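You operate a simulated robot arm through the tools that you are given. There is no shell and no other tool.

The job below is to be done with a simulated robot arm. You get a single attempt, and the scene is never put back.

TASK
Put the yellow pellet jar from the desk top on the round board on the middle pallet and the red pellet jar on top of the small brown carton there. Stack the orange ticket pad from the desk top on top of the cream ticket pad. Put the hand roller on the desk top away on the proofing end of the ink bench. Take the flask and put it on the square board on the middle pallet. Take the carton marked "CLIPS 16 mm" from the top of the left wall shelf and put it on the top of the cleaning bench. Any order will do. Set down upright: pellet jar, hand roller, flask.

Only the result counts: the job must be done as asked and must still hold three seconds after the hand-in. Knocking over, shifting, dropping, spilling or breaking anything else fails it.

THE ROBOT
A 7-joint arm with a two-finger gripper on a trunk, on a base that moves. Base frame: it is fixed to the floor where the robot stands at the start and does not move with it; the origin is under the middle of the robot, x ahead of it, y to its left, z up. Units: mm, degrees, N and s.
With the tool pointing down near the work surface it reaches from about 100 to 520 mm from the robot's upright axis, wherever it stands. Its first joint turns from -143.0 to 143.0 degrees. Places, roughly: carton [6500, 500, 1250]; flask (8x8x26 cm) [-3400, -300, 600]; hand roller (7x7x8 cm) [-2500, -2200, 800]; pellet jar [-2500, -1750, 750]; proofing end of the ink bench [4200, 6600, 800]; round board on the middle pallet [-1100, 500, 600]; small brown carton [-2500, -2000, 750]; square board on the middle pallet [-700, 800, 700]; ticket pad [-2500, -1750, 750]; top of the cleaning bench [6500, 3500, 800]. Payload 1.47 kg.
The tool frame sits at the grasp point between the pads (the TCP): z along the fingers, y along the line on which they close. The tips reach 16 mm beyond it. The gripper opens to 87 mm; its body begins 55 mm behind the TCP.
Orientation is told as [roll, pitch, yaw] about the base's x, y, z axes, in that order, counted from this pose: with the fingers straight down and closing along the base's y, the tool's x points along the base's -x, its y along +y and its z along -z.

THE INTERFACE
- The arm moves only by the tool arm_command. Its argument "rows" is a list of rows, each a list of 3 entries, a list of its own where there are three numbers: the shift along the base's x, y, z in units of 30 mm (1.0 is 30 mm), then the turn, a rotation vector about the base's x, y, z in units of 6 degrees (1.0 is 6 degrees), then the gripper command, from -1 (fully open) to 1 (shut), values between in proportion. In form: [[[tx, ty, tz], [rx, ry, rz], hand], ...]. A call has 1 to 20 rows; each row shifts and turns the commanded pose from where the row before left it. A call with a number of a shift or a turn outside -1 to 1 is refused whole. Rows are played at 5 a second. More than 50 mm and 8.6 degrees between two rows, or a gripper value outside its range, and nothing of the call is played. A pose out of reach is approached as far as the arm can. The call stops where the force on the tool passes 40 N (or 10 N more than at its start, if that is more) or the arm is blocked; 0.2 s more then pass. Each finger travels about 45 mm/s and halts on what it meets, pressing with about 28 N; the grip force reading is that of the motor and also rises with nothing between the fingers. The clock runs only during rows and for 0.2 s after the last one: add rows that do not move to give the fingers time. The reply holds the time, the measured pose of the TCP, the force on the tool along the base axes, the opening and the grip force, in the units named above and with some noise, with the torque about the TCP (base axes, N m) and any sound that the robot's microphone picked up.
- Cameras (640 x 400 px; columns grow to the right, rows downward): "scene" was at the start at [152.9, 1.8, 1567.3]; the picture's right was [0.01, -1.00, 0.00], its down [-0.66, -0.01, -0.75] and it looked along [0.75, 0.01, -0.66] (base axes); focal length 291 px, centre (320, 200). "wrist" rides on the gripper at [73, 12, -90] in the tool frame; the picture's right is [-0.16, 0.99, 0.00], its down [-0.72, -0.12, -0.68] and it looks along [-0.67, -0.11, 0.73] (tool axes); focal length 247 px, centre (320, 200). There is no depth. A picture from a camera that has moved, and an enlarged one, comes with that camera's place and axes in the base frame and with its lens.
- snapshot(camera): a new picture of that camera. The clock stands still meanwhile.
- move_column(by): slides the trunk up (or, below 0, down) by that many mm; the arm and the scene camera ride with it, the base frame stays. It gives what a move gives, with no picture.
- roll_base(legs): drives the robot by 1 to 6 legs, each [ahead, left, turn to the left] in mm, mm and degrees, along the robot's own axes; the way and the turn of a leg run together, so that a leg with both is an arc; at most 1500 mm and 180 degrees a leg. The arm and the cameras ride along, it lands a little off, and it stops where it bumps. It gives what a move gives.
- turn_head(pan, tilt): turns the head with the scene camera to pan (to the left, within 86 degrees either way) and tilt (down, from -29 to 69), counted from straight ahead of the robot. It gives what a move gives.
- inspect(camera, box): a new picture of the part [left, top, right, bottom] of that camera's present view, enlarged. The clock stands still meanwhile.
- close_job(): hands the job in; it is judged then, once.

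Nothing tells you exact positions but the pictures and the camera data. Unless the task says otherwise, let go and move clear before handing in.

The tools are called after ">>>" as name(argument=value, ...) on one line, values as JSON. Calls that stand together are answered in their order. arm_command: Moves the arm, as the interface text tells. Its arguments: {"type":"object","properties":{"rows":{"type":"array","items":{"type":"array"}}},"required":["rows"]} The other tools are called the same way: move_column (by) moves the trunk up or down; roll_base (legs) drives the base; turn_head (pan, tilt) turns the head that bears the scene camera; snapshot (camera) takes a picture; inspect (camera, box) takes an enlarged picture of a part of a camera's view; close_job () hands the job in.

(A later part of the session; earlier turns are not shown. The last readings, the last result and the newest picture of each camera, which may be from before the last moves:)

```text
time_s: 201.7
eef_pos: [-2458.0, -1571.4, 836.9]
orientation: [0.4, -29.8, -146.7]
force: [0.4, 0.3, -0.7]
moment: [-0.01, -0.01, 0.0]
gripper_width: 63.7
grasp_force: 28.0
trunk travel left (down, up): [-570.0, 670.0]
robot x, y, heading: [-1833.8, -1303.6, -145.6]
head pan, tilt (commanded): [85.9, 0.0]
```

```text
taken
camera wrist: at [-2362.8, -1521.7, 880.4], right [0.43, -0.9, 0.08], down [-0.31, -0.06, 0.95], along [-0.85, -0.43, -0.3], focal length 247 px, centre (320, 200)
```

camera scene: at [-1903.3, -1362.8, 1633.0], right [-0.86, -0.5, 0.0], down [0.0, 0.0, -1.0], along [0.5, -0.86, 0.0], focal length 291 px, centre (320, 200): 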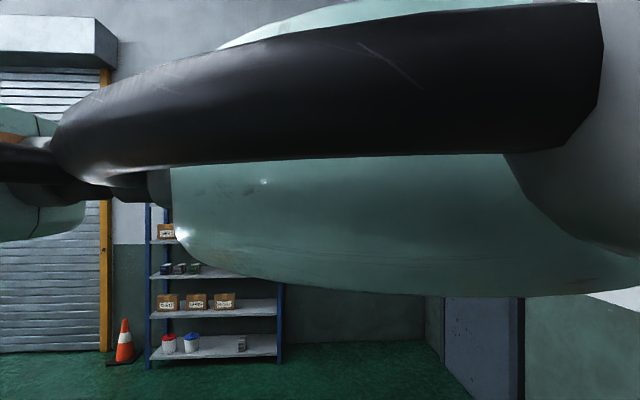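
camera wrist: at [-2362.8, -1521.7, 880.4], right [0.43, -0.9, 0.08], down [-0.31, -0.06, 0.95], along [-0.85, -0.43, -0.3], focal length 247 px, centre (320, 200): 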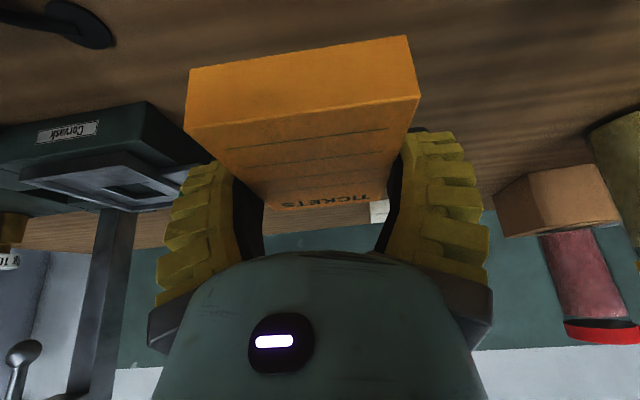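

The pad is held level. The cream pad's centre is at about [-2700, -1835]. I'll shift slightly left to keep clear of the equipment on the right, then drive forward.

>>> arm_command(rows=[[[0.565, -0.825, 0], [0, 0, 0], 1], [[0, 0, 0], [0, 0, 0], 1]])

>>> roll_base(legs=[[200, 0, 0]])

>>> snapshot(camera="wrist")

```text
time_s: 202.3
eef_pos: [-2439.4, -1594.5, 837.9]
orientation: [0.4, -30.0, -146.7]
force: [0.3, 0.2, -0.6]
moment: [-0.01, -0.01, 0.02]
gripper_width: 63.5
grasp_force: 28.4
trunk travel left (down, up): [-570.0, 670.0]
robot x, y, heading: [-1832.3, -1306.7, -145.6]
head pan, tilt (commanded): [85.9, 0.0]
```

```text
time_s: 203.9
eef_pos: [-2605.0, -1708.3, 839.0]
orientation: [0.2, -30.0, -146.6]
force: [0.1, -0.4, -1.4]
moment: [0.03, 0.02, -0.01]
gripper_width: 64.0
grasp_force: 28.3
trunk travel left (down, up): [-570.0, 670.0]
robot x, y, heading: [-1998.7, -1418.3, -145.5]
head pan, tilt (commanded): [85.9, 0.0]
```

```text
taken
camera wrist: at [-2509.6, -1658.5, 881.0], right [0.43, -0.9, 0.08], down [-0.31, -0.06, 0.95], along [-0.85, -0.44, -0.3], focal length 247 px, centre (320, 200)
```

wrist: 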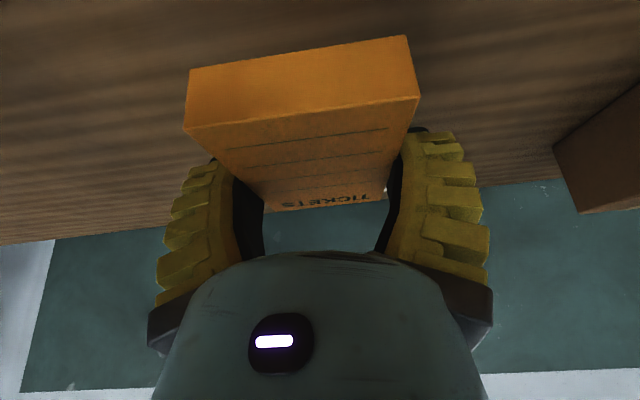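

>>> roll_base(legs=[[60, 0, 0]])

>>> arm_command(rows=[[[-0.4, 0.5, 0.9], [0, 0, 0], 1], [[-0.4, 0.5, 0.9], [0, 0, 0], 1], [[0, 0, 0], [0, 0, 0], 1]])

>>> snapshot(camera="wrist")

```text
time_s: 204.8
eef_pos: [-2654.3, -1742.6, 839.5]
orientation: [0.3, -30.1, -146.6]
force: [-0.5, 0.0, -0.6]
moment: [0.01, -0.02, 0.0]
gripper_width: 63.8
grasp_force: 27.8
trunk travel left (down, up): [-570.0, 670.0]
robot x, y, heading: [-2047.8, -1450.5, -145.7]
head pan, tilt (commanded): [85.9, 0.0]
```

```text
time_s: 205.6
eef_pos: [-2678.7, -1713.8, 891.1]
orientation: [0.4, -29.9, -146.5]
force: [1.1, -0.3, -1.4]
moment: [-0.01, 0.03, 0.0]
gripper_width: 63.4
grasp_force: 28.3
trunk travel left (down, up): [-570.0, 670.0]
robot x, y, heading: [-2044.7, -1450.6, -145.6]
head pan, tilt (commanded): [85.9, 0.0]
```

```text
taken
camera wrist: at [-2583.3, -1663.3, 934.2], right [0.43, -0.9, 0.08], down [-0.31, -0.06, 0.95], along [-0.85, -0.44, -0.3], focal length 247 px, centre (320, 200)
```

wrist: 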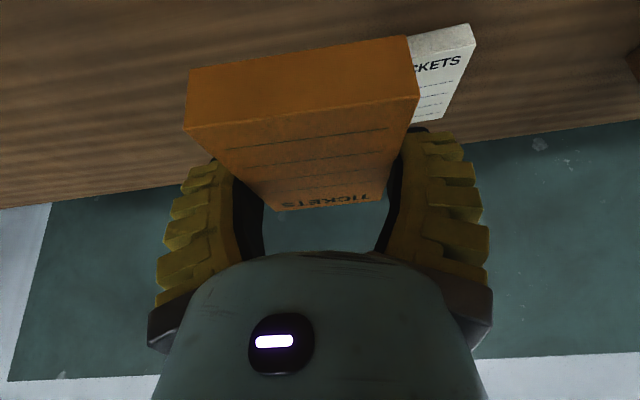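

>>> inspect(camera="wrist", box=[360, 0, 520, 100])

```text
4.00 times, centred on (440, 50) of wrist
camera zoom: at [-2583.3, -1663.3, 934.2], right [0.43, -0.9, 0.08], down [-0.31, -0.06, 0.95], along [-0.85, -0.44, -0.3], focal length 988 px, centre (-160, 800)
```

zoom: 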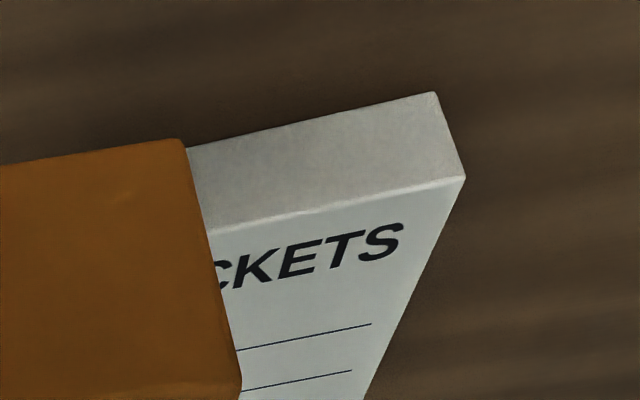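

Precise view: the cream pad's near-right corner is at [-2654, -1840] and its top at z≈779, so its centre is about [-2712, -1841], turned about 5° from the orange one. I'll lower the trunk 50 mm for reach and move above it.

>>> move_column(by=-50)

>>> arm_command(rows=[[[-0.28, -1, 0], [0, 0, 0.2], 1], [[-0.28, -1, 0], [0, 0, 0.2], 1], [[-0.28, -1, 0], [0, 0, 0.2], 1], [[-0.27, -1, 0], [0, 0, 0.2], 1], [[0, -0.24, 0], [0, 0, 0], 1], [[0, 0, 0], [0, 0, 0], 1]])

>>> snapshot(camera="wrist")

```text
time_s: 206.6
eef_pos: [-2678.6, -1713.0, 842.2]
orientation: [0.4, -30.0, -146.5]
force: [0.9, 0.4, -0.7]
moment: [-0.06, -0.03, 0.03]
gripper_width: 63.6
grasp_force: 28.0
trunk travel left (down, up): [-520.0, 720.0]
robot x, y, heading: [-2049.4, -1450.9, -145.8]
head pan, tilt (commanded): [85.9, 0.0]
```

```text
time_s: 208.0
eef_pos: [-2712.3, -1841.8, 842.2]
orientation: [0.3, -29.9, -141.8]
force: [-0.2, -0.1, -1.0]
moment: [-0.03, 0.02, -0.01]
gripper_width: 63.8
grasp_force: 28.1
trunk travel left (down, up): [-520.0, 720.0]
robot x, y, heading: [-2047.1, -1452.4, -145.5]
head pan, tilt (commanded): [85.9, 0.0]
```

```text
taken
camera wrist: at [-2621.5, -1783.0, 884.4], right [0.51, -0.86, 0.08], down [-0.3, -0.08, 0.95], along [-0.81, -0.51, -0.3], focal length 247 px, centre (320, 200)
```

wrist: 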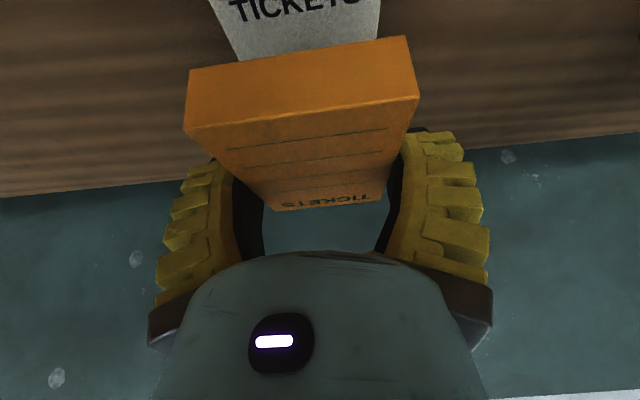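

Aligned within a couple of millimetres over the cream pad. I'll lower it gently until it touches.

>>> arm_command(rows=[[[0.02, -0.04, -0.5], [0, 0, 0], 1], [[0, 0, -0.5], [0, 0, 0], 1], [[0, 0, 0], [0, 0, 0], 1]])

>>> arm_command(rows=[[[0, 0, -0.1], [0, 0, 0], 1], [[0, 0, 0], [0, 0, 0], 1]])

```text
time_s: 208.8
eef_pos: [-2711.1, -1843.0, 812.4]
orientation: [0.3, -30.0, -141.7]
force: [-0.2, 0.8, -1.3]
moment: [0.0, 0.02, -0.05]
gripper_width: 63.7
grasp_force: 28.5
trunk travel left (down, up): [-520.0, 720.0]
robot x, y, heading: [-2049.2, -1454.3, -145.5]
head pan, tilt (commanded): [85.9, 0.0]
```

```text
time_s: 209.4
eef_pos: [-2711.1, -1841.8, 808.8]
orientation: [0.3, -30.1, -141.8]
force: [-0.9, -0.5, -0.6]
moment: [-0.03, 0.01, -0.01]
gripper_width: 63.8
grasp_force: 28.2
trunk travel left (down, up): [-520.0, 720.0]
robot x, y, heading: [-2047.7, -1451.0, -145.6]
head pan, tilt (commanded): [85.9, 0.0]
```

>>> arm_command(rows=[[[0, 0, -0.08], [0, 0, 0], 1], [[0, 0, 0], [0, 0, 0], 1]])

>>> arm_command(rows=[[[0, 0, -0.06], [0, 0, 0], 1], [[0, 0, 0], [0, 0, 0], 1]])

>>> snapshot(camera="wrist")

```text
time_s: 210.0
eef_pos: [-2711.5, -1842.1, 806.6]
orientation: [0.2, -30.0, -141.8]
force: [0.0, -0.5, -1.1]
moment: [0.0, 0.02, -0.03]
gripper_width: 63.8
grasp_force: 28.3
trunk travel left (down, up): [-520.0, 720.0]
robot x, y, heading: [-2049.2, -1452.1, -145.7]
head pan, tilt (commanded): [85.9, 0.0]
```

```text
time_s: 210.6
eef_pos: [-2711.9, -1842.2, 805.0]
orientation: [0.2, -30.0, -141.7]
force: [0.4, -0.3, -0.4]
moment: [0.0, -0.01, -0.03]
gripper_width: 63.8
grasp_force: 27.6
trunk travel left (down, up): [-520.0, 720.0]
robot x, y, heading: [-2046.3, -1454.0, -145.7]
head pan, tilt (commanded): [85.9, 0.0]
```

```text
taken
camera wrist: at [-2621.2, -1784.1, 847.4], right [0.51, -0.86, 0.08], down [-0.3, -0.08, 0.95], along [-0.81, -0.51, -0.3], focal length 247 px, centre (320, 200)
```

wrist: 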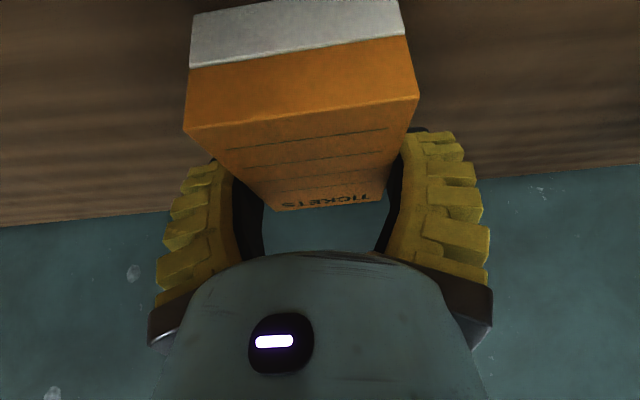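

Nicely aligned, with the cream pad right under the orange one. I'll take a couple more small steps to contact.

>>> arm_command(rows=[[[0, 0, -0.05], [0, 0, 0], 1], [[0, 0, 0], [0, 0, 0], 1]])

>>> inspect(camera="wrist", box=[170, 0, 430, 160])

```text
time_s: 211.2
eef_pos: [-2712.9, -1843.1, 804.0]
orientation: [0.3, -30.1, -141.8]
force: [2.1, 2.0, 7.6]
moment: [0.4, -0.34, 0.0]
gripper_width: 63.9
grasp_force: 28.0
trunk travel left (down, up): [-520.0, 720.0]
robot x, y, heading: [-2046.1, -1447.6, -145.8]
head pan, tilt (commanded): [85.9, 0.0]
```

```text
2.46 times, centred on (300, 80) of wrist
camera zoom: at [-2621.8, -1784.5, 846.6], right [0.51, -0.86, 0.08], down [-0.3, -0.08, 0.95], along [-0.81, -0.51, -0.3], focal length 608 px, centre (369, 495)
```

zoom: 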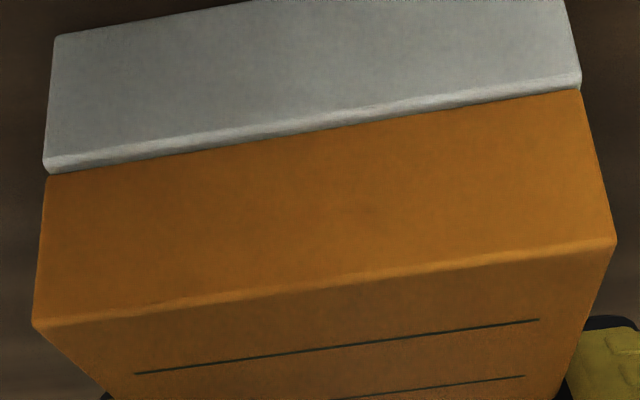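

Contact at 7.6 N. I'll release slowly, then draw back along the tool's axis.

>>> arm_command(rows=[[[0, 0, 0], [0, 0, 0], -0.4], [[0, 0, 0], [0, 0, 0], -0.75], [[0, 0, 0], [0, 0, 0], -0.75], [[0, 0, 0], [0, 0, 0], -0.75]])

>>> arm_command(rows=[[[0.12, 0.09, 0.3], [0, 0, 0], -0.75], [[0.2, 0.15, 0.5], [0, 0, 0], -0.75], [[0.3, 0.23, 0.7], [0, 0, 0], -0.75], [[0.3, 0.23, 0.7], [0, 0, 0], -0.75], [[0, 0, 0], [0, 0, 0], -0.75]])

>>> snapshot(camera="wrist")

```text
time_s: 212.2
eef_pos: [-2710.9, -1843.5, 803.4]
orientation: [0.3, -29.9, -141.7]
force: [0.8, 0.3, -0.3]
moment: [0.01, 0.02, -0.01]
gripper_width: 78.5
grasp_force: 1.8
trunk travel left (down, up): [-520.0, 720.0]
robot x, y, heading: [-2043.9, -1447.5, -145.8]
head pan, tilt (commanded): [85.9, 0.0]
```

```text
time_s: 213.4
eef_pos: [-2683.2, -1820.4, 869.7]
orientation: [0.4, -30.0, -141.8]
force: [-0.5, -1.2, -0.3]
moment: [-0.02, -0.02, 0.0]
gripper_width: 78.6
grasp_force: 1.4
trunk travel left (down, up): [-520.0, 720.0]
robot x, y, heading: [-2045.7, -1454.3, -145.8]
head pan, tilt (commanded): [85.9, 0.0]
```

```text
taken
camera wrist: at [-2592.7, -1763.3, 911.9], right [0.5, -0.86, 0.08], down [-0.3, -0.08, 0.95], along [-0.81, -0.5, -0.3], focal length 247 px, centre (320, 200)
```

wrist: 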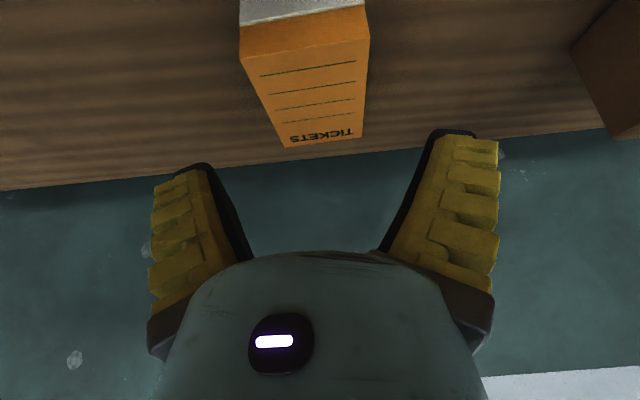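

The orange pad sits squarely on the cream pad. Next is the yellow jar. I'll raise the trunk so the hand clears everything, then back off.

>>> move_column(by=200)

>>> roll_base(legs=[[-400, 0, 0]])

>>> arm_command(rows=[[[0, 0, 0], [0.6, -0.8, 0], -1], [[0, 0, 0], [0.6, -0.8, 0], -1], [[0, 0, 0], [0.6, -0.8, 0], -1], [[0, 0, 0], [0.6, -0.8, 0], -1], [[0, 0, 0], [0.6, -0.8, 0], -1], [[0, 0, 0], [0, 0, 0], -1]])

>>> snapshot(camera="wrist")

```text
time_s: 215.5
eef_pos: [-2683.3, -1821.2, 1068.4]
orientation: [0.2, -29.9, -141.8]
force: [-0.9, 0.0, -0.3]
moment: [0.02, 0.0, -0.03]
gripper_width: 78.6
grasp_force: 1.8
trunk travel left (down, up): [-720.0, 520.0]
robot x, y, heading: [-2048.4, -1450.6, -145.7]
head pan, tilt (commanded): [85.9, 0.0]
```

```text
time_s: 218.0
eef_pos: [-2356.0, -1600.0, 1069.5]
orientation: [0.3, -29.9, -141.7]
force: [0.8, -0.4, 0.3]
moment: [-0.01, 0.03, -0.02]
gripper_width: 78.6
grasp_force: 1.5
trunk travel left (down, up): [-720.0, 520.0]
robot x, y, heading: [-1717.0, -1227.4, -145.6]
head pan, tilt (commanded): [85.9, 0.0]
```

```text
time_s: 219.4
eef_pos: [-2355.8, -1599.0, 1069.3]
orientation: [1.0, 0.2, -142.0]
force: [0.4, 0.3, 0.4]
moment: [0.0, -0.02, 0.0]
gripper_width: 86.8
grasp_force: 0.1
trunk travel left (down, up): [-720.0, 520.0]
robot x, y, heading: [-1718.0, -1227.6, -145.6]
head pan, tilt (commanded): [85.9, 0.0]
```

```text
taken
camera wrist: at [-2293.7, -1561.8, 1161.0], right [0.48, -0.87, 0.02], down [-0.65, -0.35, 0.68], along [-0.59, -0.34, -0.74], focal length 247 px, centre (320, 200)
```

wrist: 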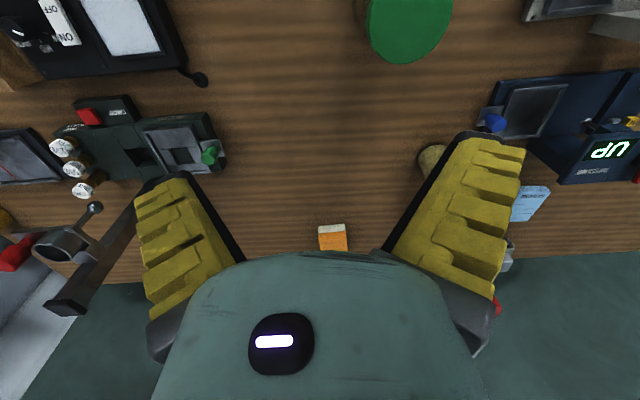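

Both pads are stacked fine in this view. I'll retract the arm and check that the elbow is still on its good side.

>>> arm_command(rows=[[[0.8, 0.55, 0], [0, 0, 0], -1], [[0.8, 0.55, 0], [0, 0, 0], -1], [[0.8, 0.55, 0], [0, 0, 0], -1], [[0.8, 0.55, 0], [0, 0, 0], -1], [[0.8, 0.55, 0], [0, 0, 0], -1], [[0, 0, 0], [0, 0, 0], -1]])

```text
time_s: 220.8
eef_pos: [-2315.0, -1570.6, 1071.6]
orientation: [0.9, 0.1, -141.9]
force: [0.5, 1.1, -0.8]
moment: [-0.01, -0.02, -0.02]
gripper_width: 86.9
grasp_force: 0.0
out of reach, approached as far as the arm can: row 2, 3, 4, 5
trunk travel left (down, up): [-720.0, 520.0]
robot x, y, heading: [-1720.3, -1227.5, -145.9]
head pan, tilt (commanded): [85.9, 0.0]
```

>>> move_column(by=180)

>>> arm_command(rows=[[[-0.5, 0.7, -0.8], [0, 0, 0.67], -1], [[-0.5, 0.7, -0.8], [0, 0, 0.67], -1], [[-0.5, 0.7, -0.8], [0, 0, 0.67], -1], [[-0.5, 0.7, -0.8], [0, 0, 0.67], -1], [[-0.5, 0.7, -0.8], [0, 0, 0.67], -1], [[-0.79, -0.54, -0.28], [0, 0, 0], -1], [[-0.79, -0.54, -0.28], [0, 0, 0], -1], [[-0.79, -0.54, -0.28], [0, 0, 0], -1], [[-0.79, -0.54, -0.28], [0, 0, 0], -1], [[-0.79, -0.54, -0.28], [0, 0, 0], -1], [[0.79, 0.54, 0.28], [0, 0, 0], -1], [[0.79, 0.54, 0.28], [0, 0, 0], -1], [[0.79, 0.54, 0.28], [0, 0, 0], -1], [[0.79, 0.54, 0.1], [0, 0, 0], -1], [[0.79, 0.54, 0.1], [0, 0, 0], -1], [[0.79, 0.54, 0.1], [0, 0, 0], -1], [[0, 0, 0], [0, 0, 0], -1]])

```text
time_s: 222.8
eef_pos: [-2313.8, -1571.4, 1250.2]
orientation: [1.1, 0.1, -141.9]
force: [0.3, 0.6, 0.4]
moment: [0.0, 0.02, -0.01]
gripper_width: 87.0
grasp_force: 0.1
trunk travel left (down, up): [-900.0, 340.0]
robot x, y, heading: [-1717.6, -1224.2, -145.6]
head pan, tilt (commanded): [85.9, 0.0]
```

```text
time_s: 226.4
eef_pos: [-2312.8, -1424.9, 1134.9]
orientation: [1.0, 0.1, -121.8]
force: [-0.4, -0.1, 0.1]
moment: [-0.01, 0.02, 0.0]
gripper_width: 87.1
grasp_force: 0.1
out of reach, approached as far as the arm can: row 6, 7, 8, 9, 10, 13, 14, 15, 16
trunk travel left (down, up): [-900.0, 340.0]
robot x, y, heading: [-1716.4, -1229.3, -145.6]
head pan, tilt (commanded): [85.9, 0.0]
```

>>> arm_command(rows=[[[0, 0, -0.8], [0, 0, 0], -1], [[-0.79, -0.54, -0.28], [0, 0, 0], -1], [[-0.79, -0.54, -0.28], [0, 0, 0], -1], [[-0.79, -0.54, -0.28], [0, 0, 0], -1], [[-0.79, -0.54, -0.28], [0, 0, 0], -1], [[-0.79, -0.54, -0.28], [0, 0, 0], -1], [[-0.79, -0.54, -0.28], [0, 0, 0], -1], [[0.79, 0.54, 0.28], [0, 0, 0], -1], [[0.79, 0.54, 0.28], [0, 0, 0], -1], [[0.79, 0.54, 0.28], [0, 0, 0], -1], [[0.79, 0.54, 0.1], [0, 0, 0], -1], [[0.79, 0.54, 0.1], [0, 0, 0], -1], [[0.79, 0.54, 0.1], [0, 0, 0], -1], [[0, 0, 0], [0, 0, 0], -1]])

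```text
time_s: 229.4
eef_pos: [-2234.3, -1378.8, 1122.0]
orientation: [1.0, 0.0, -121.8]
force: [0.5, -0.4, 0.3]
moment: [0.02, 0.0, 0.0]
gripper_width: 87.2
grasp_force: 0.0
out of reach, approached as far as the arm can: row 4, 5, 6, 7
trunk travel left (down, up): [-900.0, 340.0]
robot x, y, heading: [-1720.4, -1227.5, -145.4]
head pan, tilt (commanded): [85.9, 0.0]
```

The elbow is back on its long-range side. I'll lower the trunk 100 mm and move to stand in front of the yellow jar, keeping it to my right.

>>> move_column(by=-100)

>>> roll_base(legs=[[0, 278, 0], [300, 0, 0]])

>>> snapshot(camera="wrist")

```text
time_s: 230.7
eef_pos: [-2235.2, -1378.5, 1021.0]
orientation: [1.0, -0.1, -121.8]
force: [0.4, 0.4, 0.0]
moment: [0.01, 0.0, 0.01]
gripper_width: 86.9
grasp_force: 0.0
trunk travel left (down, up): [-800.0, 440.0]
robot x, y, heading: [-1721.6, -1226.7, -145.6]
head pan, tilt (commanded): [85.9, 0.0]
```

```text
time_s: 234.3
eef_pos: [-2327.5, -1773.6, 1021.3]
orientation: [0.9, 0.0, -121.8]
force: [-0.2, 0.7, 0.1]
moment: [-0.01, -0.02, 0.01]
gripper_width: 87.1
grasp_force: 0.2
trunk travel left (down, up): [-800.0, 440.0]
robot x, y, heading: [-1814.7, -1625.7, -145.5]
head pan, tilt (commanded): [85.9, 0.0]
```

```text
taken
camera wrist: at [-2282.8, -1716.3, 1113.3], right [0.75, -0.66, 0.02], down [-0.49, -0.55, 0.68], along [-0.43, -0.52, -0.74], focal length 247 px, centre (320, 200)
```

wrist: 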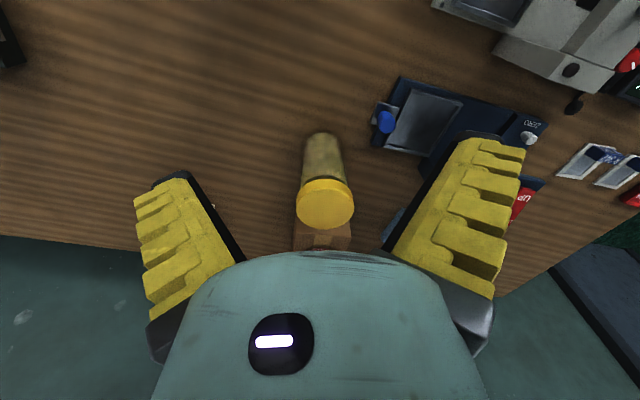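

The yellow jar is at about [-2410, -1885]. I'll roll forward a bit and move the hand above it.

>>> roll_base(legs=[[75, 0, 0]])

>>> arm_command(rows=[[[-0.2, -0.75, 0], [-0.15, 0, 0], -1], [[-0.2, -0.75, 0], [0, 0, 0], -1], [[-0.2, -0.75, 0], [0, 0, 0], -1], [[0, 0, 0], [0, 0, 0], -1]])

>>> snapshot(camera="wrist")

```text
time_s: 235.4
eef_pos: [-2389.7, -1815.7, 1022.0]
orientation: [1.0, 0.0, -121.7]
force: [-1.3, -0.4, -0.4]
moment: [-0.03, 0.02, 0.0]
gripper_width: 87.0
grasp_force: 0.1
trunk travel left (down, up): [-800.0, 440.0]
robot x, y, heading: [-1876.2, -1665.1, -145.5]
head pan, tilt (commanded): [85.9, 0.0]
```

```text
time_s: 236.4
eef_pos: [-2408.5, -1884.3, 1021.4]
orientation: [1.5, -0.6, -121.8]
force: [0.5, 0.2, 1.3]
moment: [0.01, 0.01, 0.03]
gripper_width: 87.0
grasp_force: 0.0
trunk travel left (down, up): [-800.0, 440.0]
robot x, y, heading: [-1875.3, -1668.9, -145.6]
head pan, tilt (commanded): [85.9, 0.0]
```

```text
taken
camera wrist: at [-2363.9, -1826.0, 1111.8], right [0.76, -0.65, 0.03], down [-0.49, -0.54, 0.69], along [-0.43, -0.53, -0.73], focal length 247 px, centre (320, 200)
```

wrist: 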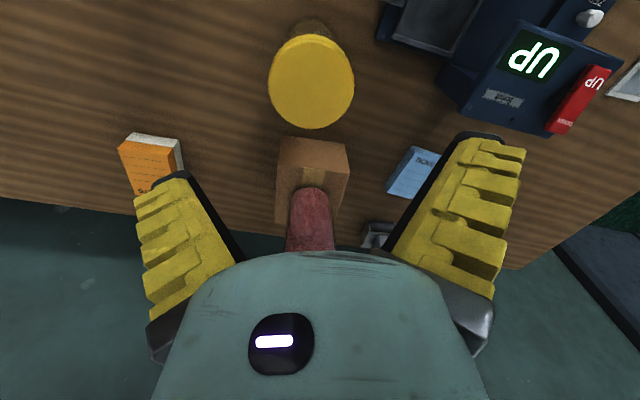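

>>> arm_command(rows=[[[-0.05, 0.2, -0.8], [0.217, 0.16, 0], -1], [[0, 0, -0.8], [0, 0, 0], -1], [[0, 0, -0.8], [0, 0, 0], -1], [[0, 0, -0.6], [0, 0, 0], -1], [[0, 0, 0], [0, 0, 0], -1]])

>>> snapshot(camera="wrist")

```text
time_s: 237.6
eef_pos: [-2411.3, -1879.0, 932.7]
orientation: [-0.1, -0.1, -121.9]
force: [-0.6, 0.8, -0.5]
moment: [-0.02, 0.0, -0.02]
gripper_width: 86.9
grasp_force: 0.1
trunk travel left (down, up): [-800.0, 440.0]
robot x, y, heading: [-1877.0, -1664.8, -145.5]
head pan, tilt (commanded): [85.9, 0.0]
```

```text
taken
camera wrist: at [-2364.5, -1822.1, 1023.0], right [0.76, -0.65, 0.0], down [-0.48, -0.55, 0.68], along [-0.45, -0.52, -0.73], focal length 247 px, centre (320, 200)
```

wrist: 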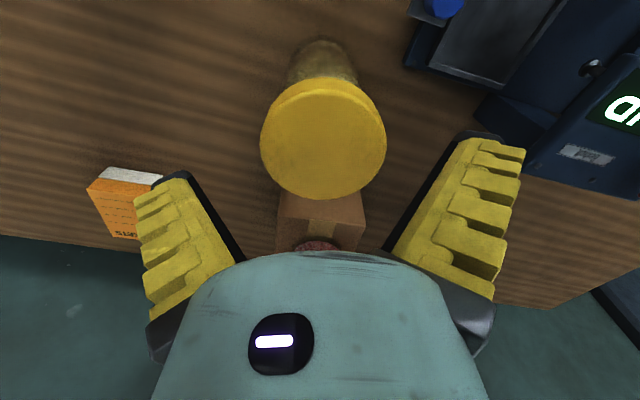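

Centred well. I'll go down to the same depth that held the red jar.

>>> arm_command(rows=[[[0.05, -0.04, -0.7], [0, 0, 0], -1], [[0, 0, -0.7], [0, 0, 0], -1], [[0, 0, -0.5], [0, 0, 0], -1], [[0, 0, -0.2], [0, 0, 0], -1], [[0, 0, 0], [0, 0, 0], -1]])

>>> inspect(camera="wrist", box=[120, 60, 520, 310])

```text
time_s: 238.8
eef_pos: [-2410.0, -1880.3, 870.2]
orientation: [-0.2, -0.4, -121.7]
force: [2.3, 2.6, 21.6]
moment: [-0.2, -0.01, 0.13]
gripper_width: 90.5
grasp_force: 14.2
trunk travel left (down, up): [-800.0, 440.0]
robot x, y, heading: [-1874.9, -1663.1, -145.6]
head pan, tilt (commanded): [85.9, 0.0]
```

```text
1.60 times, centred on (320, 185) of wrist
camera zoom: at [-2363.7, -1823.9, 960.2], right [0.76, -0.65, 0.0], down [-0.48, -0.55, 0.68], along [-0.45, -0.52, -0.73], focal length 395 px, centre (320, 224)
```

zoom: 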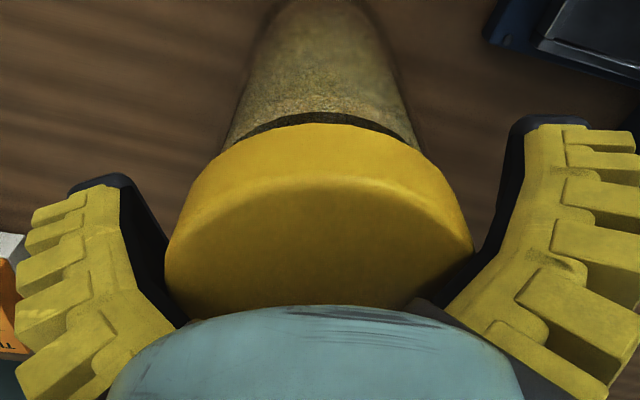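

>>> arm_command(rows=[[[0, 0, -0.12], [0, 0, 0], -1], [[0, 0, 0], [0, 0, 0], -1]])

>>> arm_command(rows=[[[0, 0, 0], [0, 0, 0], 1], [[0, 0, 0], [0, 0, 0], 1], [[0, 0, 0], [0, 0, 0], 1], [[0, 0, 0], [0, 0, 0], 1], [[0, 0, 0], [0, 0, 0], 1]])

>>> inspect(camera="wrist", box=[120, 60, 520, 310])

```text
time_s: 239.2
eef_pos: [-2413.6, -1880.5, 870.9]
orientation: [-0.4, -0.4, -121.7]
force: [8.8, 3.2, 28.3]
moment: [-0.1, -0.01, -0.01]
gripper_width: 90.0
grasp_force: 14.9
trunk travel left (down, up): [-800.0, 440.0]
robot x, y, heading: [-1874.1, -1665.3, -145.7]
head pan, tilt (commanded): [85.9, 0.0]
stopped in row 2: the force on the tool passed its limit at 45 N (the readings are from after the stop); the commanded pose is now the measured one
```

```text
time_s: 240.2
eef_pos: [-2410.9, -1881.9, 869.0]
orientation: [-0.2, -0.5, -121.6]
force: [8.1, 3.5, 25.4]
moment: [-0.33, -0.26, 0.06]
gripper_width: 80.6
grasp_force: 28.2
trunk travel left (down, up): [-800.0, 440.0]
robot x, y, heading: [-1878.1, -1666.4, -145.7]
head pan, tilt (commanded): [85.9, 0.0]
stopped in row 5: the force on the tool passed its limit at 40 N (the readings are from after the stop); the commanded pose is now the measured one
```

```text
1.60 times, centred on (320, 185) of wrist
camera zoom: at [-2364.5, -1824.8, 958.8], right [0.76, -0.65, 0.0], down [-0.47, -0.55, 0.69], along [-0.45, -0.52, -0.73], focal length 395 px, centre (320, 224)
```

zoom: 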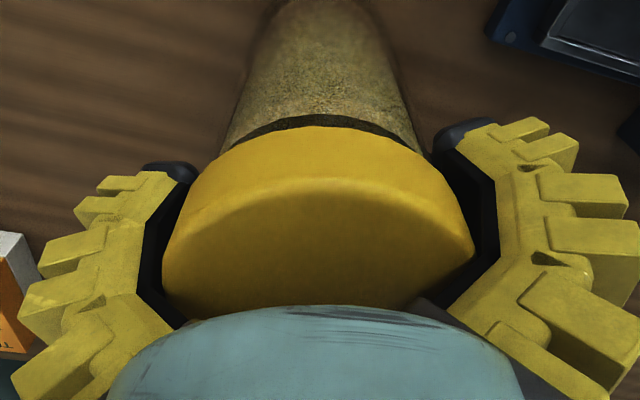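

Good wrap, very like the red jar. Test-lift slowly.

>>> arm_command(rows=[[[0, 0, 0.2], [0, 0, 0], 1], [[0, 0, 0.2], [0, 0, 0], 1], [[0, 0, 0.2], [0, 0, 0], 1], [[0, 0, 0.2], [0, 0, 0], 1], [[0, 0, 0], [0, 0, 0], 1], [[0, 0, 0], [0, 0, 0], 1], [[0, 0, 0], [0, 0, 0], 1]])

>>> inspect(camera="wrist", box=[120, 60, 520, 310])

```text
time_s: 241.8
eef_pos: [-2409.1, -1879.8, 889.4]
orientation: [-0.2, -0.2, -121.7]
force: [-0.2, 0.2, -3.0]
moment: [0.0, 0.0, -0.02]
gripper_width: 79.9
grasp_force: 28.1
trunk travel left (down, up): [-800.0, 440.0]
robot x, y, heading: [-1869.3, -1665.3, -145.5]
head pan, tilt (commanded): [85.9, 0.0]
```

```text
1.60 times, centred on (320, 185) of wrist
camera zoom: at [-2362.1, -1824.3, 981.0], right [0.76, -0.65, 0.0], down [-0.48, -0.55, 0.68], along [-0.45, -0.52, -0.73], focal length 395 px, centre (320, 224)
```

zoom: 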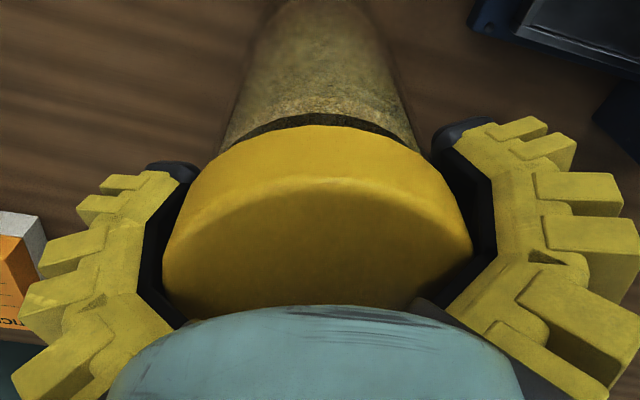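

>>> arm_command(rows=[[[0, 0, 0], [0, 0, 0], 1], [[0, 0, 0], [0, 0, 0], 1], [[0, 0, 0], [0, 0, 0], 1], [[0, 0, 0], [0, 0, 0], 1], [[0, 0, 0], [0, 0, 0], 1], [[0, 0, 0], [0, 0, 0], 1], [[0, 0, 0], [0, 0, 0], 1], [[0, 0, 0], [0, 0, 0], 1]])

```text
time_s: 243.6
eef_pos: [-2409.8, -1880.5, 890.8]
orientation: [-0.2, -0.1, -121.6]
force: [-0.7, -0.5, -2.6]
moment: [0.0, -0.01, -0.04]
gripper_width: 79.6
grasp_force: 28.5
trunk travel left (down, up): [-800.0, 440.0]
robot x, y, heading: [-1875.4, -1666.6, -145.6]
head pan, tilt (commanded): [85.9, 0.0]
```

The jar is held, though the grip creeps very slowly, so I'll move without delay. I'll lift above all lid heights, then back straight off the desk.

>>> arm_command(rows=[[[0, 0, 0.9], [0, 0, 0], 1], [[0, 0, 0.9], [0, 0, 0], 1], [[0, 0, 0.9], [0, 0, 0], 1], [[0, 0, 0.9], [0, 0, 0], 1], [[0, 0, 0.6], [0, 0, 0], 1]])

```text
time_s: 244.8
eef_pos: [-2409.4, -1878.9, 1016.5]
orientation: [-0.1, -0.2, -121.7]
force: [-0.2, 0.4, -3.0]
moment: [0.02, -0.03, -0.01]
gripper_width: 79.2
grasp_force: 28.0
trunk travel left (down, up): [-800.0, 440.0]
robot x, y, heading: [-1874.3, -1665.0, -145.7]
head pan, tilt (commanded): [85.9, 0.0]
```

>>> roll_base(legs=[[-450, 0, 0], [-500, -430, 0], [0, 0, -90]])

```text
time_s: 254.6
eef_pos: [-1533.1, -242.7, 1016.5]
orientation: [-0.2, -0.2, 147.2]
force: [0.2, 0.7, -3.0]
moment: [-0.03, 0.01, -0.02]
gripper_width: 79.0
grasp_force: 27.5
trunk travel left (down, up): [-800.0, 440.0]
robot x, y, heading: [-1328.5, -781.7, 123.5]
head pan, tilt (commanded): [85.9, 0.0]
```

The grip is steady at 79 mm. I'll strafe right along the aisle in front of the middle pallet, then look at the boards with the wrist camera.

>>> roll_base(legs=[[0, -720, 0], [200, 0, 0]])

>>> snapshot(camera="wrist")

```text
time_s: 259.7
eef_pos: [-1039.7, 318.3, 1017.3]
orientation: [-0.2, -0.2, 147.6]
force: [0.2, 0.0, -2.4]
moment: [0.0, 0.01, -0.01]
gripper_width: 79.1
grasp_force: 28.2
trunk travel left (down, up): [-800.0, 440.0]
robot x, y, heading: [-833.1, -220.2, 123.8]
head pan, tilt (commanded): [85.9, 0.0]
```

```text
taken
camera wrist: at [-984.7, 269.3, 1107.1], right [-0.66, -0.75, 0.0], down [-0.55, 0.48, 0.68], along [-0.51, 0.45, -0.73], focal length 247 px, centre (320, 200)
```

wrist: 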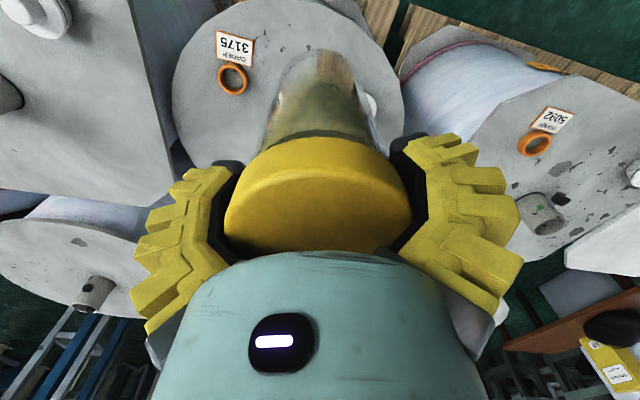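

I can see the round board (ORDER 3175): centre about [-1139, 488], top at z≈636, with the ring and label on one side and the cap on the other. The free spot is about [-1077, 363]. I'll roll forward 58 mm and lower with the trunk.

>>> roll_base(legs=[[58, 6, 0]])

>>> move_column(by=-200)

>>> snapshot(camera="wrist")

```text
time_s: 260.7
eef_pos: [-1074.3, 362.3, 1017.3]
orientation: [-0.2, -0.2, 147.4]
force: [-0.4, 1.0, -3.2]
moment: [0.0, -0.02, 0.01]
gripper_width: 79.1
grasp_force: 28.4
trunk travel left (down, up): [-800.0, 440.0]
robot x, y, heading: [-867.8, -177.3, 123.5]
head pan, tilt (commanded): [85.9, 0.0]
```

```text
time_s: 262.9
eef_pos: [-1075.0, 363.2, 816.0]
orientation: [-0.2, -0.2, 147.4]
force: [1.0, 1.5, -2.8]
moment: [0.0, 0.03, 0.01]
gripper_width: 79.1
grasp_force: 28.4
trunk travel left (down, up): [-600.0, 640.0]
robot x, y, heading: [-870.1, -174.6, 123.6]
head pan, tilt (commanded): [85.9, 0.0]
```

```text
taken
camera wrist: at [-1021.3, 313.6, 907.1], right [-0.66, -0.75, 0.0], down [-0.55, 0.48, 0.68], along [-0.51, 0.45, -0.73], focal length 247 px, centre (320, 200)
```

wrist: 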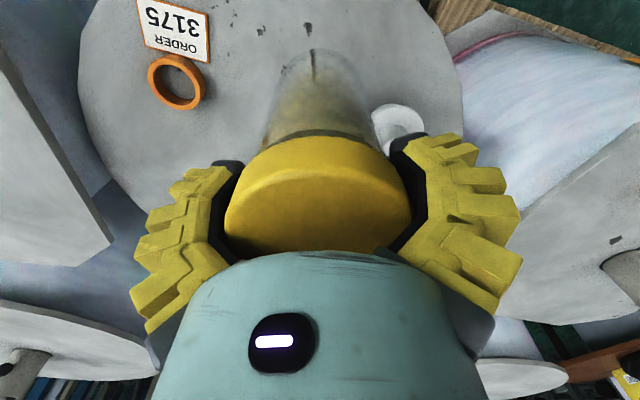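

The spot is clear: label and ring on one side, cap on the other. I'll nudge 12 mm away from the cap and lower further.

>>> arm_command(rows=[[[0.2, 0.07, 0], [0, 0, 0], 1], [[0.2, 0.07, 0], [0, 0, 0], 1], [[0, 0, 0], [0, 0, 0], 1]])

>>> move_column(by=-50)

>>> snapshot(camera="wrist")

```text
time_s: 263.7
eef_pos: [-1063.0, 367.5, 816.7]
orientation: [-0.2, -0.2, 147.7]
force: [0.7, -0.6, -2.6]
moment: [-0.02, 0.0, 0.0]
gripper_width: 79.1
grasp_force: 27.5
trunk travel left (down, up): [-600.0, 640.0]
robot x, y, heading: [-870.8, -169.2, 123.8]
head pan, tilt (commanded): [85.9, 0.0]
```

```text
time_s: 264.6
eef_pos: [-1063.5, 367.3, 767.5]
orientation: [-0.2, -0.1, 147.5]
force: [0.1, 0.5, -3.4]
moment: [-0.02, 0.03, -0.02]
gripper_width: 79.3
grasp_force: 28.3
trunk travel left (down, up): [-550.0, 690.0]
robot x, y, heading: [-870.6, -172.8, 123.7]
head pan, tilt (commanded): [85.9, 0.0]
```

```text
taken
camera wrist: at [-1009.8, 318.5, 857.1], right [-0.66, -0.75, 0.0], down [-0.55, 0.48, 0.68], along [-0.51, 0.45, -0.73], focal length 247 px, centre (320, 200)
```

wrist: 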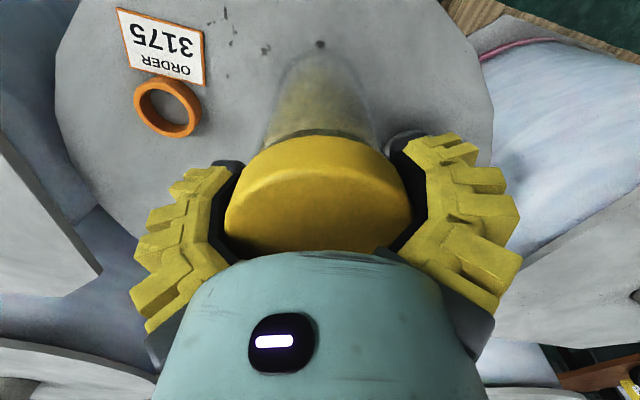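

>>> arm_command(rows=[[[0, 0, -0.2], [0, 0, 0], 1], [[0, 0, -0.1], [0, 0, 0], 1], [[0, 0, 0], [0, 0, 0], 1]])

>>> arm_command(rows=[[[0, 0, -0.1], [0, 0, 0], 1], [[0, 0, 0], [0, 0, 0], 1]])

>>> arm_command(rows=[[[0, 0, -0.1], [0, 0, 0], 1], [[0, 0, 0], [0, 0, 0], 1]])

```text
time_s: 265.4
eef_pos: [-1064.2, 365.7, 758.0]
orientation: [-0.1, -0.3, 147.5]
force: [0.4, -0.6, -2.5]
moment: [-0.01, 0.02, 0.01]
gripper_width: 79.2
grasp_force: 28.2
trunk travel left (down, up): [-550.0, 690.0]
robot x, y, heading: [-870.6, -174.2, 123.5]
head pan, tilt (commanded): [85.9, 0.0]
```

```text
time_s: 266.0
eef_pos: [-1063.8, 367.4, 754.0]
orientation: [-0.3, -0.2, 147.6]
force: [-0.2, -0.2, -3.1]
moment: [-0.03, 0.02, -0.02]
gripper_width: 79.6
grasp_force: 27.5
trunk travel left (down, up): [-550.0, 690.0]
robot x, y, heading: [-871.3, -173.7, 123.8]
head pan, tilt (commanded): [85.9, 0.0]
```

```text
time_s: 266.6
eef_pos: [-1062.9, 367.4, 750.3]
orientation: [-0.2, -0.1, 147.6]
force: [0.5, 0.1, -2.8]
moment: [0.0, -0.05, 0.05]
gripper_width: 79.1
grasp_force: 28.2
trunk travel left (down, up): [-550.0, 690.0]
robot x, y, heading: [-873.1, -175.4, 123.7]
head pan, tilt (commanded): [85.9, 0.0]
```

>>> arm_command(rows=[[[0, 0, -0.1], [0, 0, 0], 1], [[0, 0, 0], [0, 0, 0], 1]])

>>> arm_command(rows=[[[0, 0, -0.1], [0, 0, 0], 1], [[0, 0, 0], [0, 0, 0], 1]])

>>> snapshot(camera="wrist")

```text
time_s: 267.2
eef_pos: [-1064.0, 367.0, 748.7]
orientation: [-0.1, -0.1, 147.5]
force: [-0.2, -0.5, -3.6]
moment: [-0.03, 0.0, 0.01]
gripper_width: 79.4
grasp_force: 28.5
trunk travel left (down, up): [-550.0, 690.0]
robot x, y, heading: [-870.5, -174.6, 123.7]
head pan, tilt (commanded): [85.9, 0.0]
```

```text
time_s: 267.8
eef_pos: [-1063.4, 366.8, 745.1]
orientation: [-0.1, -0.2, 147.5]
force: [-0.5, -0.4, -2.3]
moment: [-0.03, -0.02, 0.0]
gripper_width: 79.4
grasp_force: 28.4
trunk travel left (down, up): [-550.0, 690.0]
robot x, y, heading: [-869.1, -176.7, 123.6]
head pan, tilt (commanded): [85.9, 0.0]
```

```text
taken
camera wrist: at [-1009.5, 318.3, 836.4], right [-0.66, -0.75, 0.0], down [-0.55, 0.48, 0.68], along [-0.51, 0.45, -0.73], focal length 247 px, centre (320, 200)
```

wrist: 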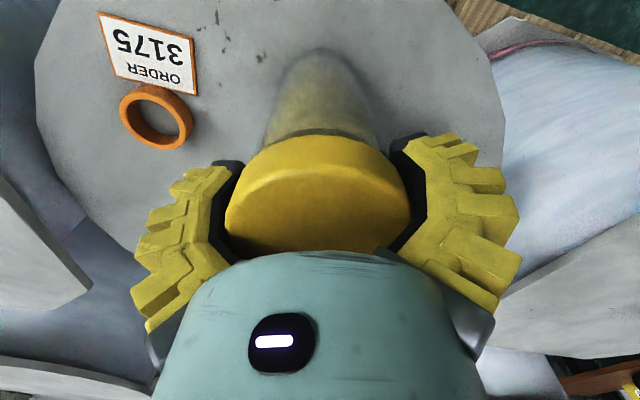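

>>> arm_command(rows=[[[0, 0, -0.1], [0, 0, 0], 1], [[0, 0, 0], [0, 0, 0], 1]])

>>> arm_command(rows=[[[0, 0, -0.1], [0, 0, 0], 1], [[0, 0, 0], [0, 0, 0], 1]])

>>> arm_command(rows=[[[0, 0, -0.1], [0, 0, 0], 1], [[0, 0, 0], [0, 0, 0], 1]])

```text
time_s: 268.4
eef_pos: [-1062.9, 367.2, 742.7]
orientation: [-0.2, -0.2, 147.6]
force: [0.0, 0.3, -2.5]
moment: [-0.01, 0.02, -0.01]
gripper_width: 79.3
grasp_force: 28.0
trunk travel left (down, up): [-550.0, 690.0]
robot x, y, heading: [-871.7, -173.7, 123.8]
head pan, tilt (commanded): [85.9, 0.0]
```

```text
time_s: 269.0
eef_pos: [-1063.7, 368.8, 742.1]
orientation: [-0.3, -0.3, 147.5]
force: [4.2, -10.3, 28.2]
moment: [-0.3, 0.17, 0.08]
gripper_width: 78.9
grasp_force: 28.3
trunk travel left (down, up): [-550.0, 690.0]
robot x, y, heading: [-870.3, -174.0, 123.7]
head pan, tilt (commanded): [85.9, 0.0]
```

```text
time_s: 269.3
eef_pos: [-1064.3, 368.6, 740.6]
orientation: [-0.4, -0.3, 147.8]
force: [2.1, -6.4, 22.8]
moment: [-0.27, 0.27, 0.12]
gripper_width: 77.7
grasp_force: 28.2
trunk travel left (down, up): [-550.0, 690.0]
robot x, y, heading: [-868.7, -173.7, 123.8]
head pan, tilt (commanded): [85.9, 0.0]
stopped in row 1: the force on the tool passed its limit at 44 N (the readings are from after the stop); the commanded pose is now the measured one
```

Touchdown. I'll ease off, open, and rise slowly.

>>> arm_command(rows=[[[0, 0, 0.07], [0, 0, 0], 1], [[0, 0, 0], [0, 0, 0], 0.4], [[0, 0, 0], [0, 0, 0], -0.3], [[0, 0, 0], [0, 0, 0], -1], [[0, 0, 0], [0, 0, 0], -1], [[0, 0, 0], [0, 0, 0], -1]])

>>> arm_command(rows=[[[0, 0, 0.15], [0, 0, 0], -1], [[0, 0, 0.2], [0, 0, 0], -1], [[0, 0, 0.3], [0, 0, 0], -1], [[0, 0, 0.5], [0, 0, 0], -1], [[0, 0, 0.8], [0, 0, 0], -1], [[0, 0, 0.8], [0, 0, 0], -1], [[0, 0, 0], [0, 0, 0], -1]])

>>> snapshot(camera="wrist")

```text
time_s: 270.7
eef_pos: [-1064.3, 369.0, 742.3]
orientation: [-0.2, -0.3, 147.5]
force: [-0.1, -0.5, 11.2]
moment: [-0.28, 0.09, -0.02]
gripper_width: 90.2
grasp_force: 0.5
trunk travel left (down, up): [-550.0, 690.0]
robot x, y, heading: [-869.6, -170.1, 123.8]
head pan, tilt (commanded): [85.9, 0.0]
```

```text
time_s: 272.3
eef_pos: [-1064.8, 365.8, 823.0]
orientation: [-0.2, -0.2, 147.5]
force: [0.6, 0.1, 0.2]
moment: [0.04, -0.04, 0.01]
gripper_width: 87.1
grasp_force: 0.2
trunk travel left (down, up): [-550.0, 690.0]
robot x, y, heading: [-867.5, -171.6, 123.5]
head pan, tilt (commanded): [85.9, 0.0]
```

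```text
taken
camera wrist: at [-1009.6, 317.4, 913.8], right [-0.66, -0.75, 0.0], down [-0.55, 0.48, 0.68], along [-0.51, 0.46, -0.73], focal length 247 px, centre (320, 200)
```

wrist: 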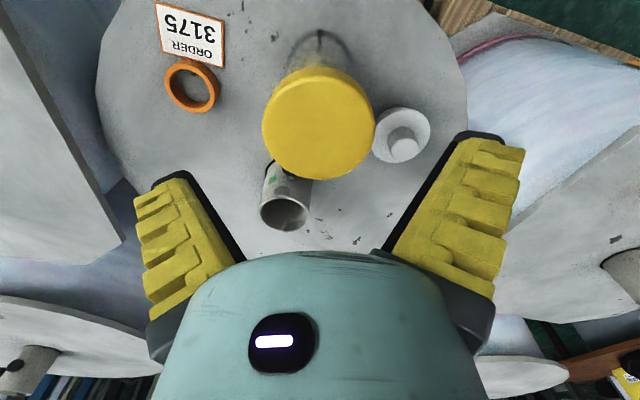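

The yellow jar is standing on the round board, clear of the cap, ring and label. Next is the flask on the low table near the rack. I'll raise the trunk, back off, and move along the aisle to look at the corridor leading to it.

>>> move_column(by=200)

>>> roll_base(legs=[[-250, 0, 0], [0, 800, 0], [0, 745, 0]])

>>> snapshot(camera="wrist")

>>> turn_head(pan=50, tilt=20)

>>> snapshot(camera="scene")

```text
time_s: 274.5
eef_pos: [-1064.3, 368.1, 1023.3]
orientation: [-0.3, -0.3, 147.6]
force: [1.3, 1.0, -0.3]
moment: [-0.01, -0.03, -0.02]
gripper_width: 87.2
grasp_force: 0.1
trunk travel left (down, up): [-750.0, 490.0]
robot x, y, heading: [-871.8, -177.1, 123.5]
head pan, tilt (commanded): [85.9, 0.0]
```

```text
time_s: 283.9
eef_pos: [-2212.9, -717.1, 1024.2]
orientation: [-0.3, -0.3, 148.4]
force: [0.3, 0.4, -0.6]
moment: [0.01, -0.01, 0.01]
gripper_width: 86.9
grasp_force: 0.0
trunk travel left (down, up): [-750.0, 490.0]
robot x, y, heading: [-2011.0, -1252.7, 124.4]
head pan, tilt (commanded): [85.9, 0.0]
```

```text
taken
camera wrist: at [-2159.1, -764.9, 1113.8], right [-0.65, -0.76, 0.0], down [-0.55, 0.47, 0.68], along [-0.52, 0.45, -0.73], focal length 247 px, centre (320, 200)
```

wrist: 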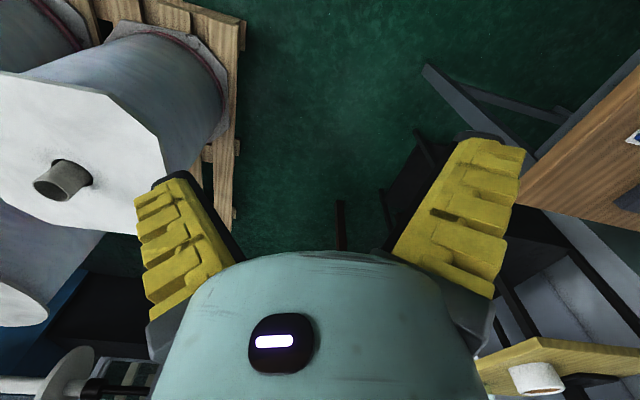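

```text
time_s: 284.9
eef_pos: [-2214.0, -716.0, 1024.0]
orientation: [-0.3, -0.3, 148.2]
force: [0.3, -1.2, 0.2]
moment: [0.01, 0.0, -0.02]
gripper_width: 86.9
grasp_force: 0.1
trunk travel left (down, up): [-750.0, 490.0]
robot x, y, heading: [-2013.0, -1253.4, 124.4]
head pan, tilt (commanded): [50.0, 20.0]
```

```text
taken
camera scene: at [-2147.9, -1196.7, 1454.9], right [0.01, 1.0, 0.0], down [0.3, 0.0, -0.95], along [-0.95, 0.01, -0.3], focal length 291 px, centre (320, 200)
```

scene: 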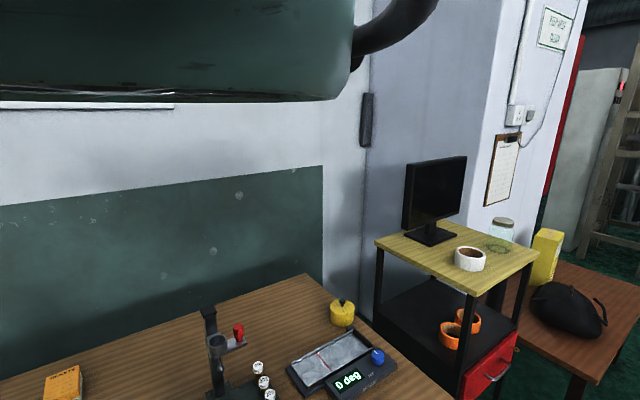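

The rack (front at u≈-2803, right side at v≈1469 in room axes) hides the flask from here. The flask is on the low table just beyond it. I'll drive up the corridor between the pallet and the rack in stages, with the hand high.

>>> roll_base(legs=[[0, -70, -0.4], [900, 0, 0]])

>>> turn_head(pan=56, tilt=30)

>>> snapshot(camera="scene")

>>> snapshot(camera="wrist")

```text
time_s: 290.3
eef_pos: [-2641.6, 96.2, 1023.7]
orientation: [-0.3, -0.3, 146.4]
force: [-0.6, 0.8, 1.3]
moment: [-0.02, 0.05, 0.0]
gripper_width: 87.0
grasp_force: 0.1
trunk travel left (down, up): [-750.0, 490.0]
robot x, y, heading: [-2460.6, -450.1, 122.3]
head pan, tilt (commanded): [50.0, 20.0]
```

```text
time_s: 291.0
eef_pos: [-2642.2, 94.4, 1022.7]
orientation: [-0.2, -0.3, 146.4]
force: [-0.3, -0.1, 0.0]
moment: [0.04, 0.01, 0.0]
gripper_width: 86.8
grasp_force: 0.0
trunk travel left (down, up): [-750.0, 490.0]
robot x, y, heading: [-2461.7, -448.4, 122.8]
head pan, tilt (commanded): [56.0, 30.0]
```

```text
taken
camera scene: at [-2588.4, -387.8, 1434.7], right [0.02, 1.0, 0.0], down [0.5, -0.01, -0.87], along [-0.87, 0.02, -0.5], focal length 291 px, centre (320, 200)
```

scene: 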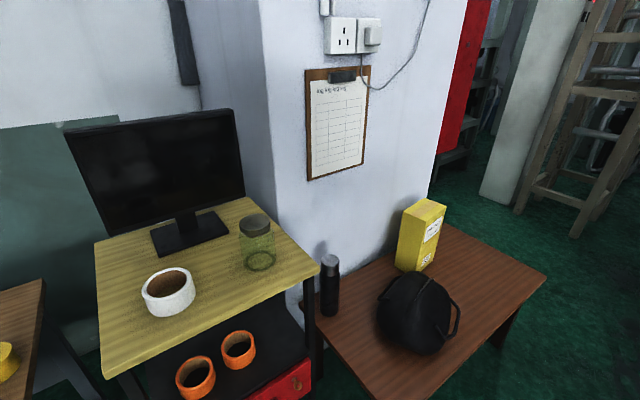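

```text
taken
camera wrist: at [-2588.6, 45.3, 1113.8], right [-0.68, -0.74, 0.0], down [-0.54, 0.49, 0.68], along [-0.5, 0.47, -0.73], focal length 247 px, centre (320, 200)
```

wrist: 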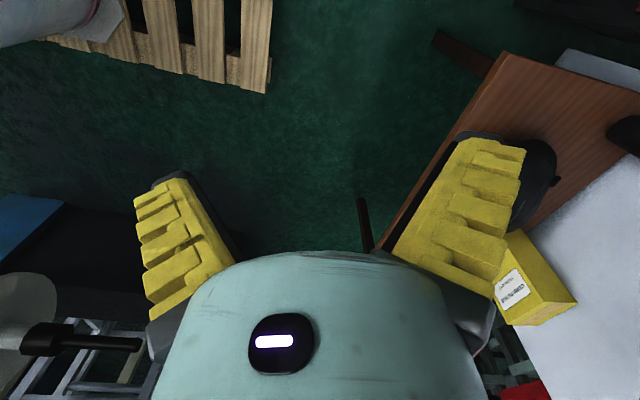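

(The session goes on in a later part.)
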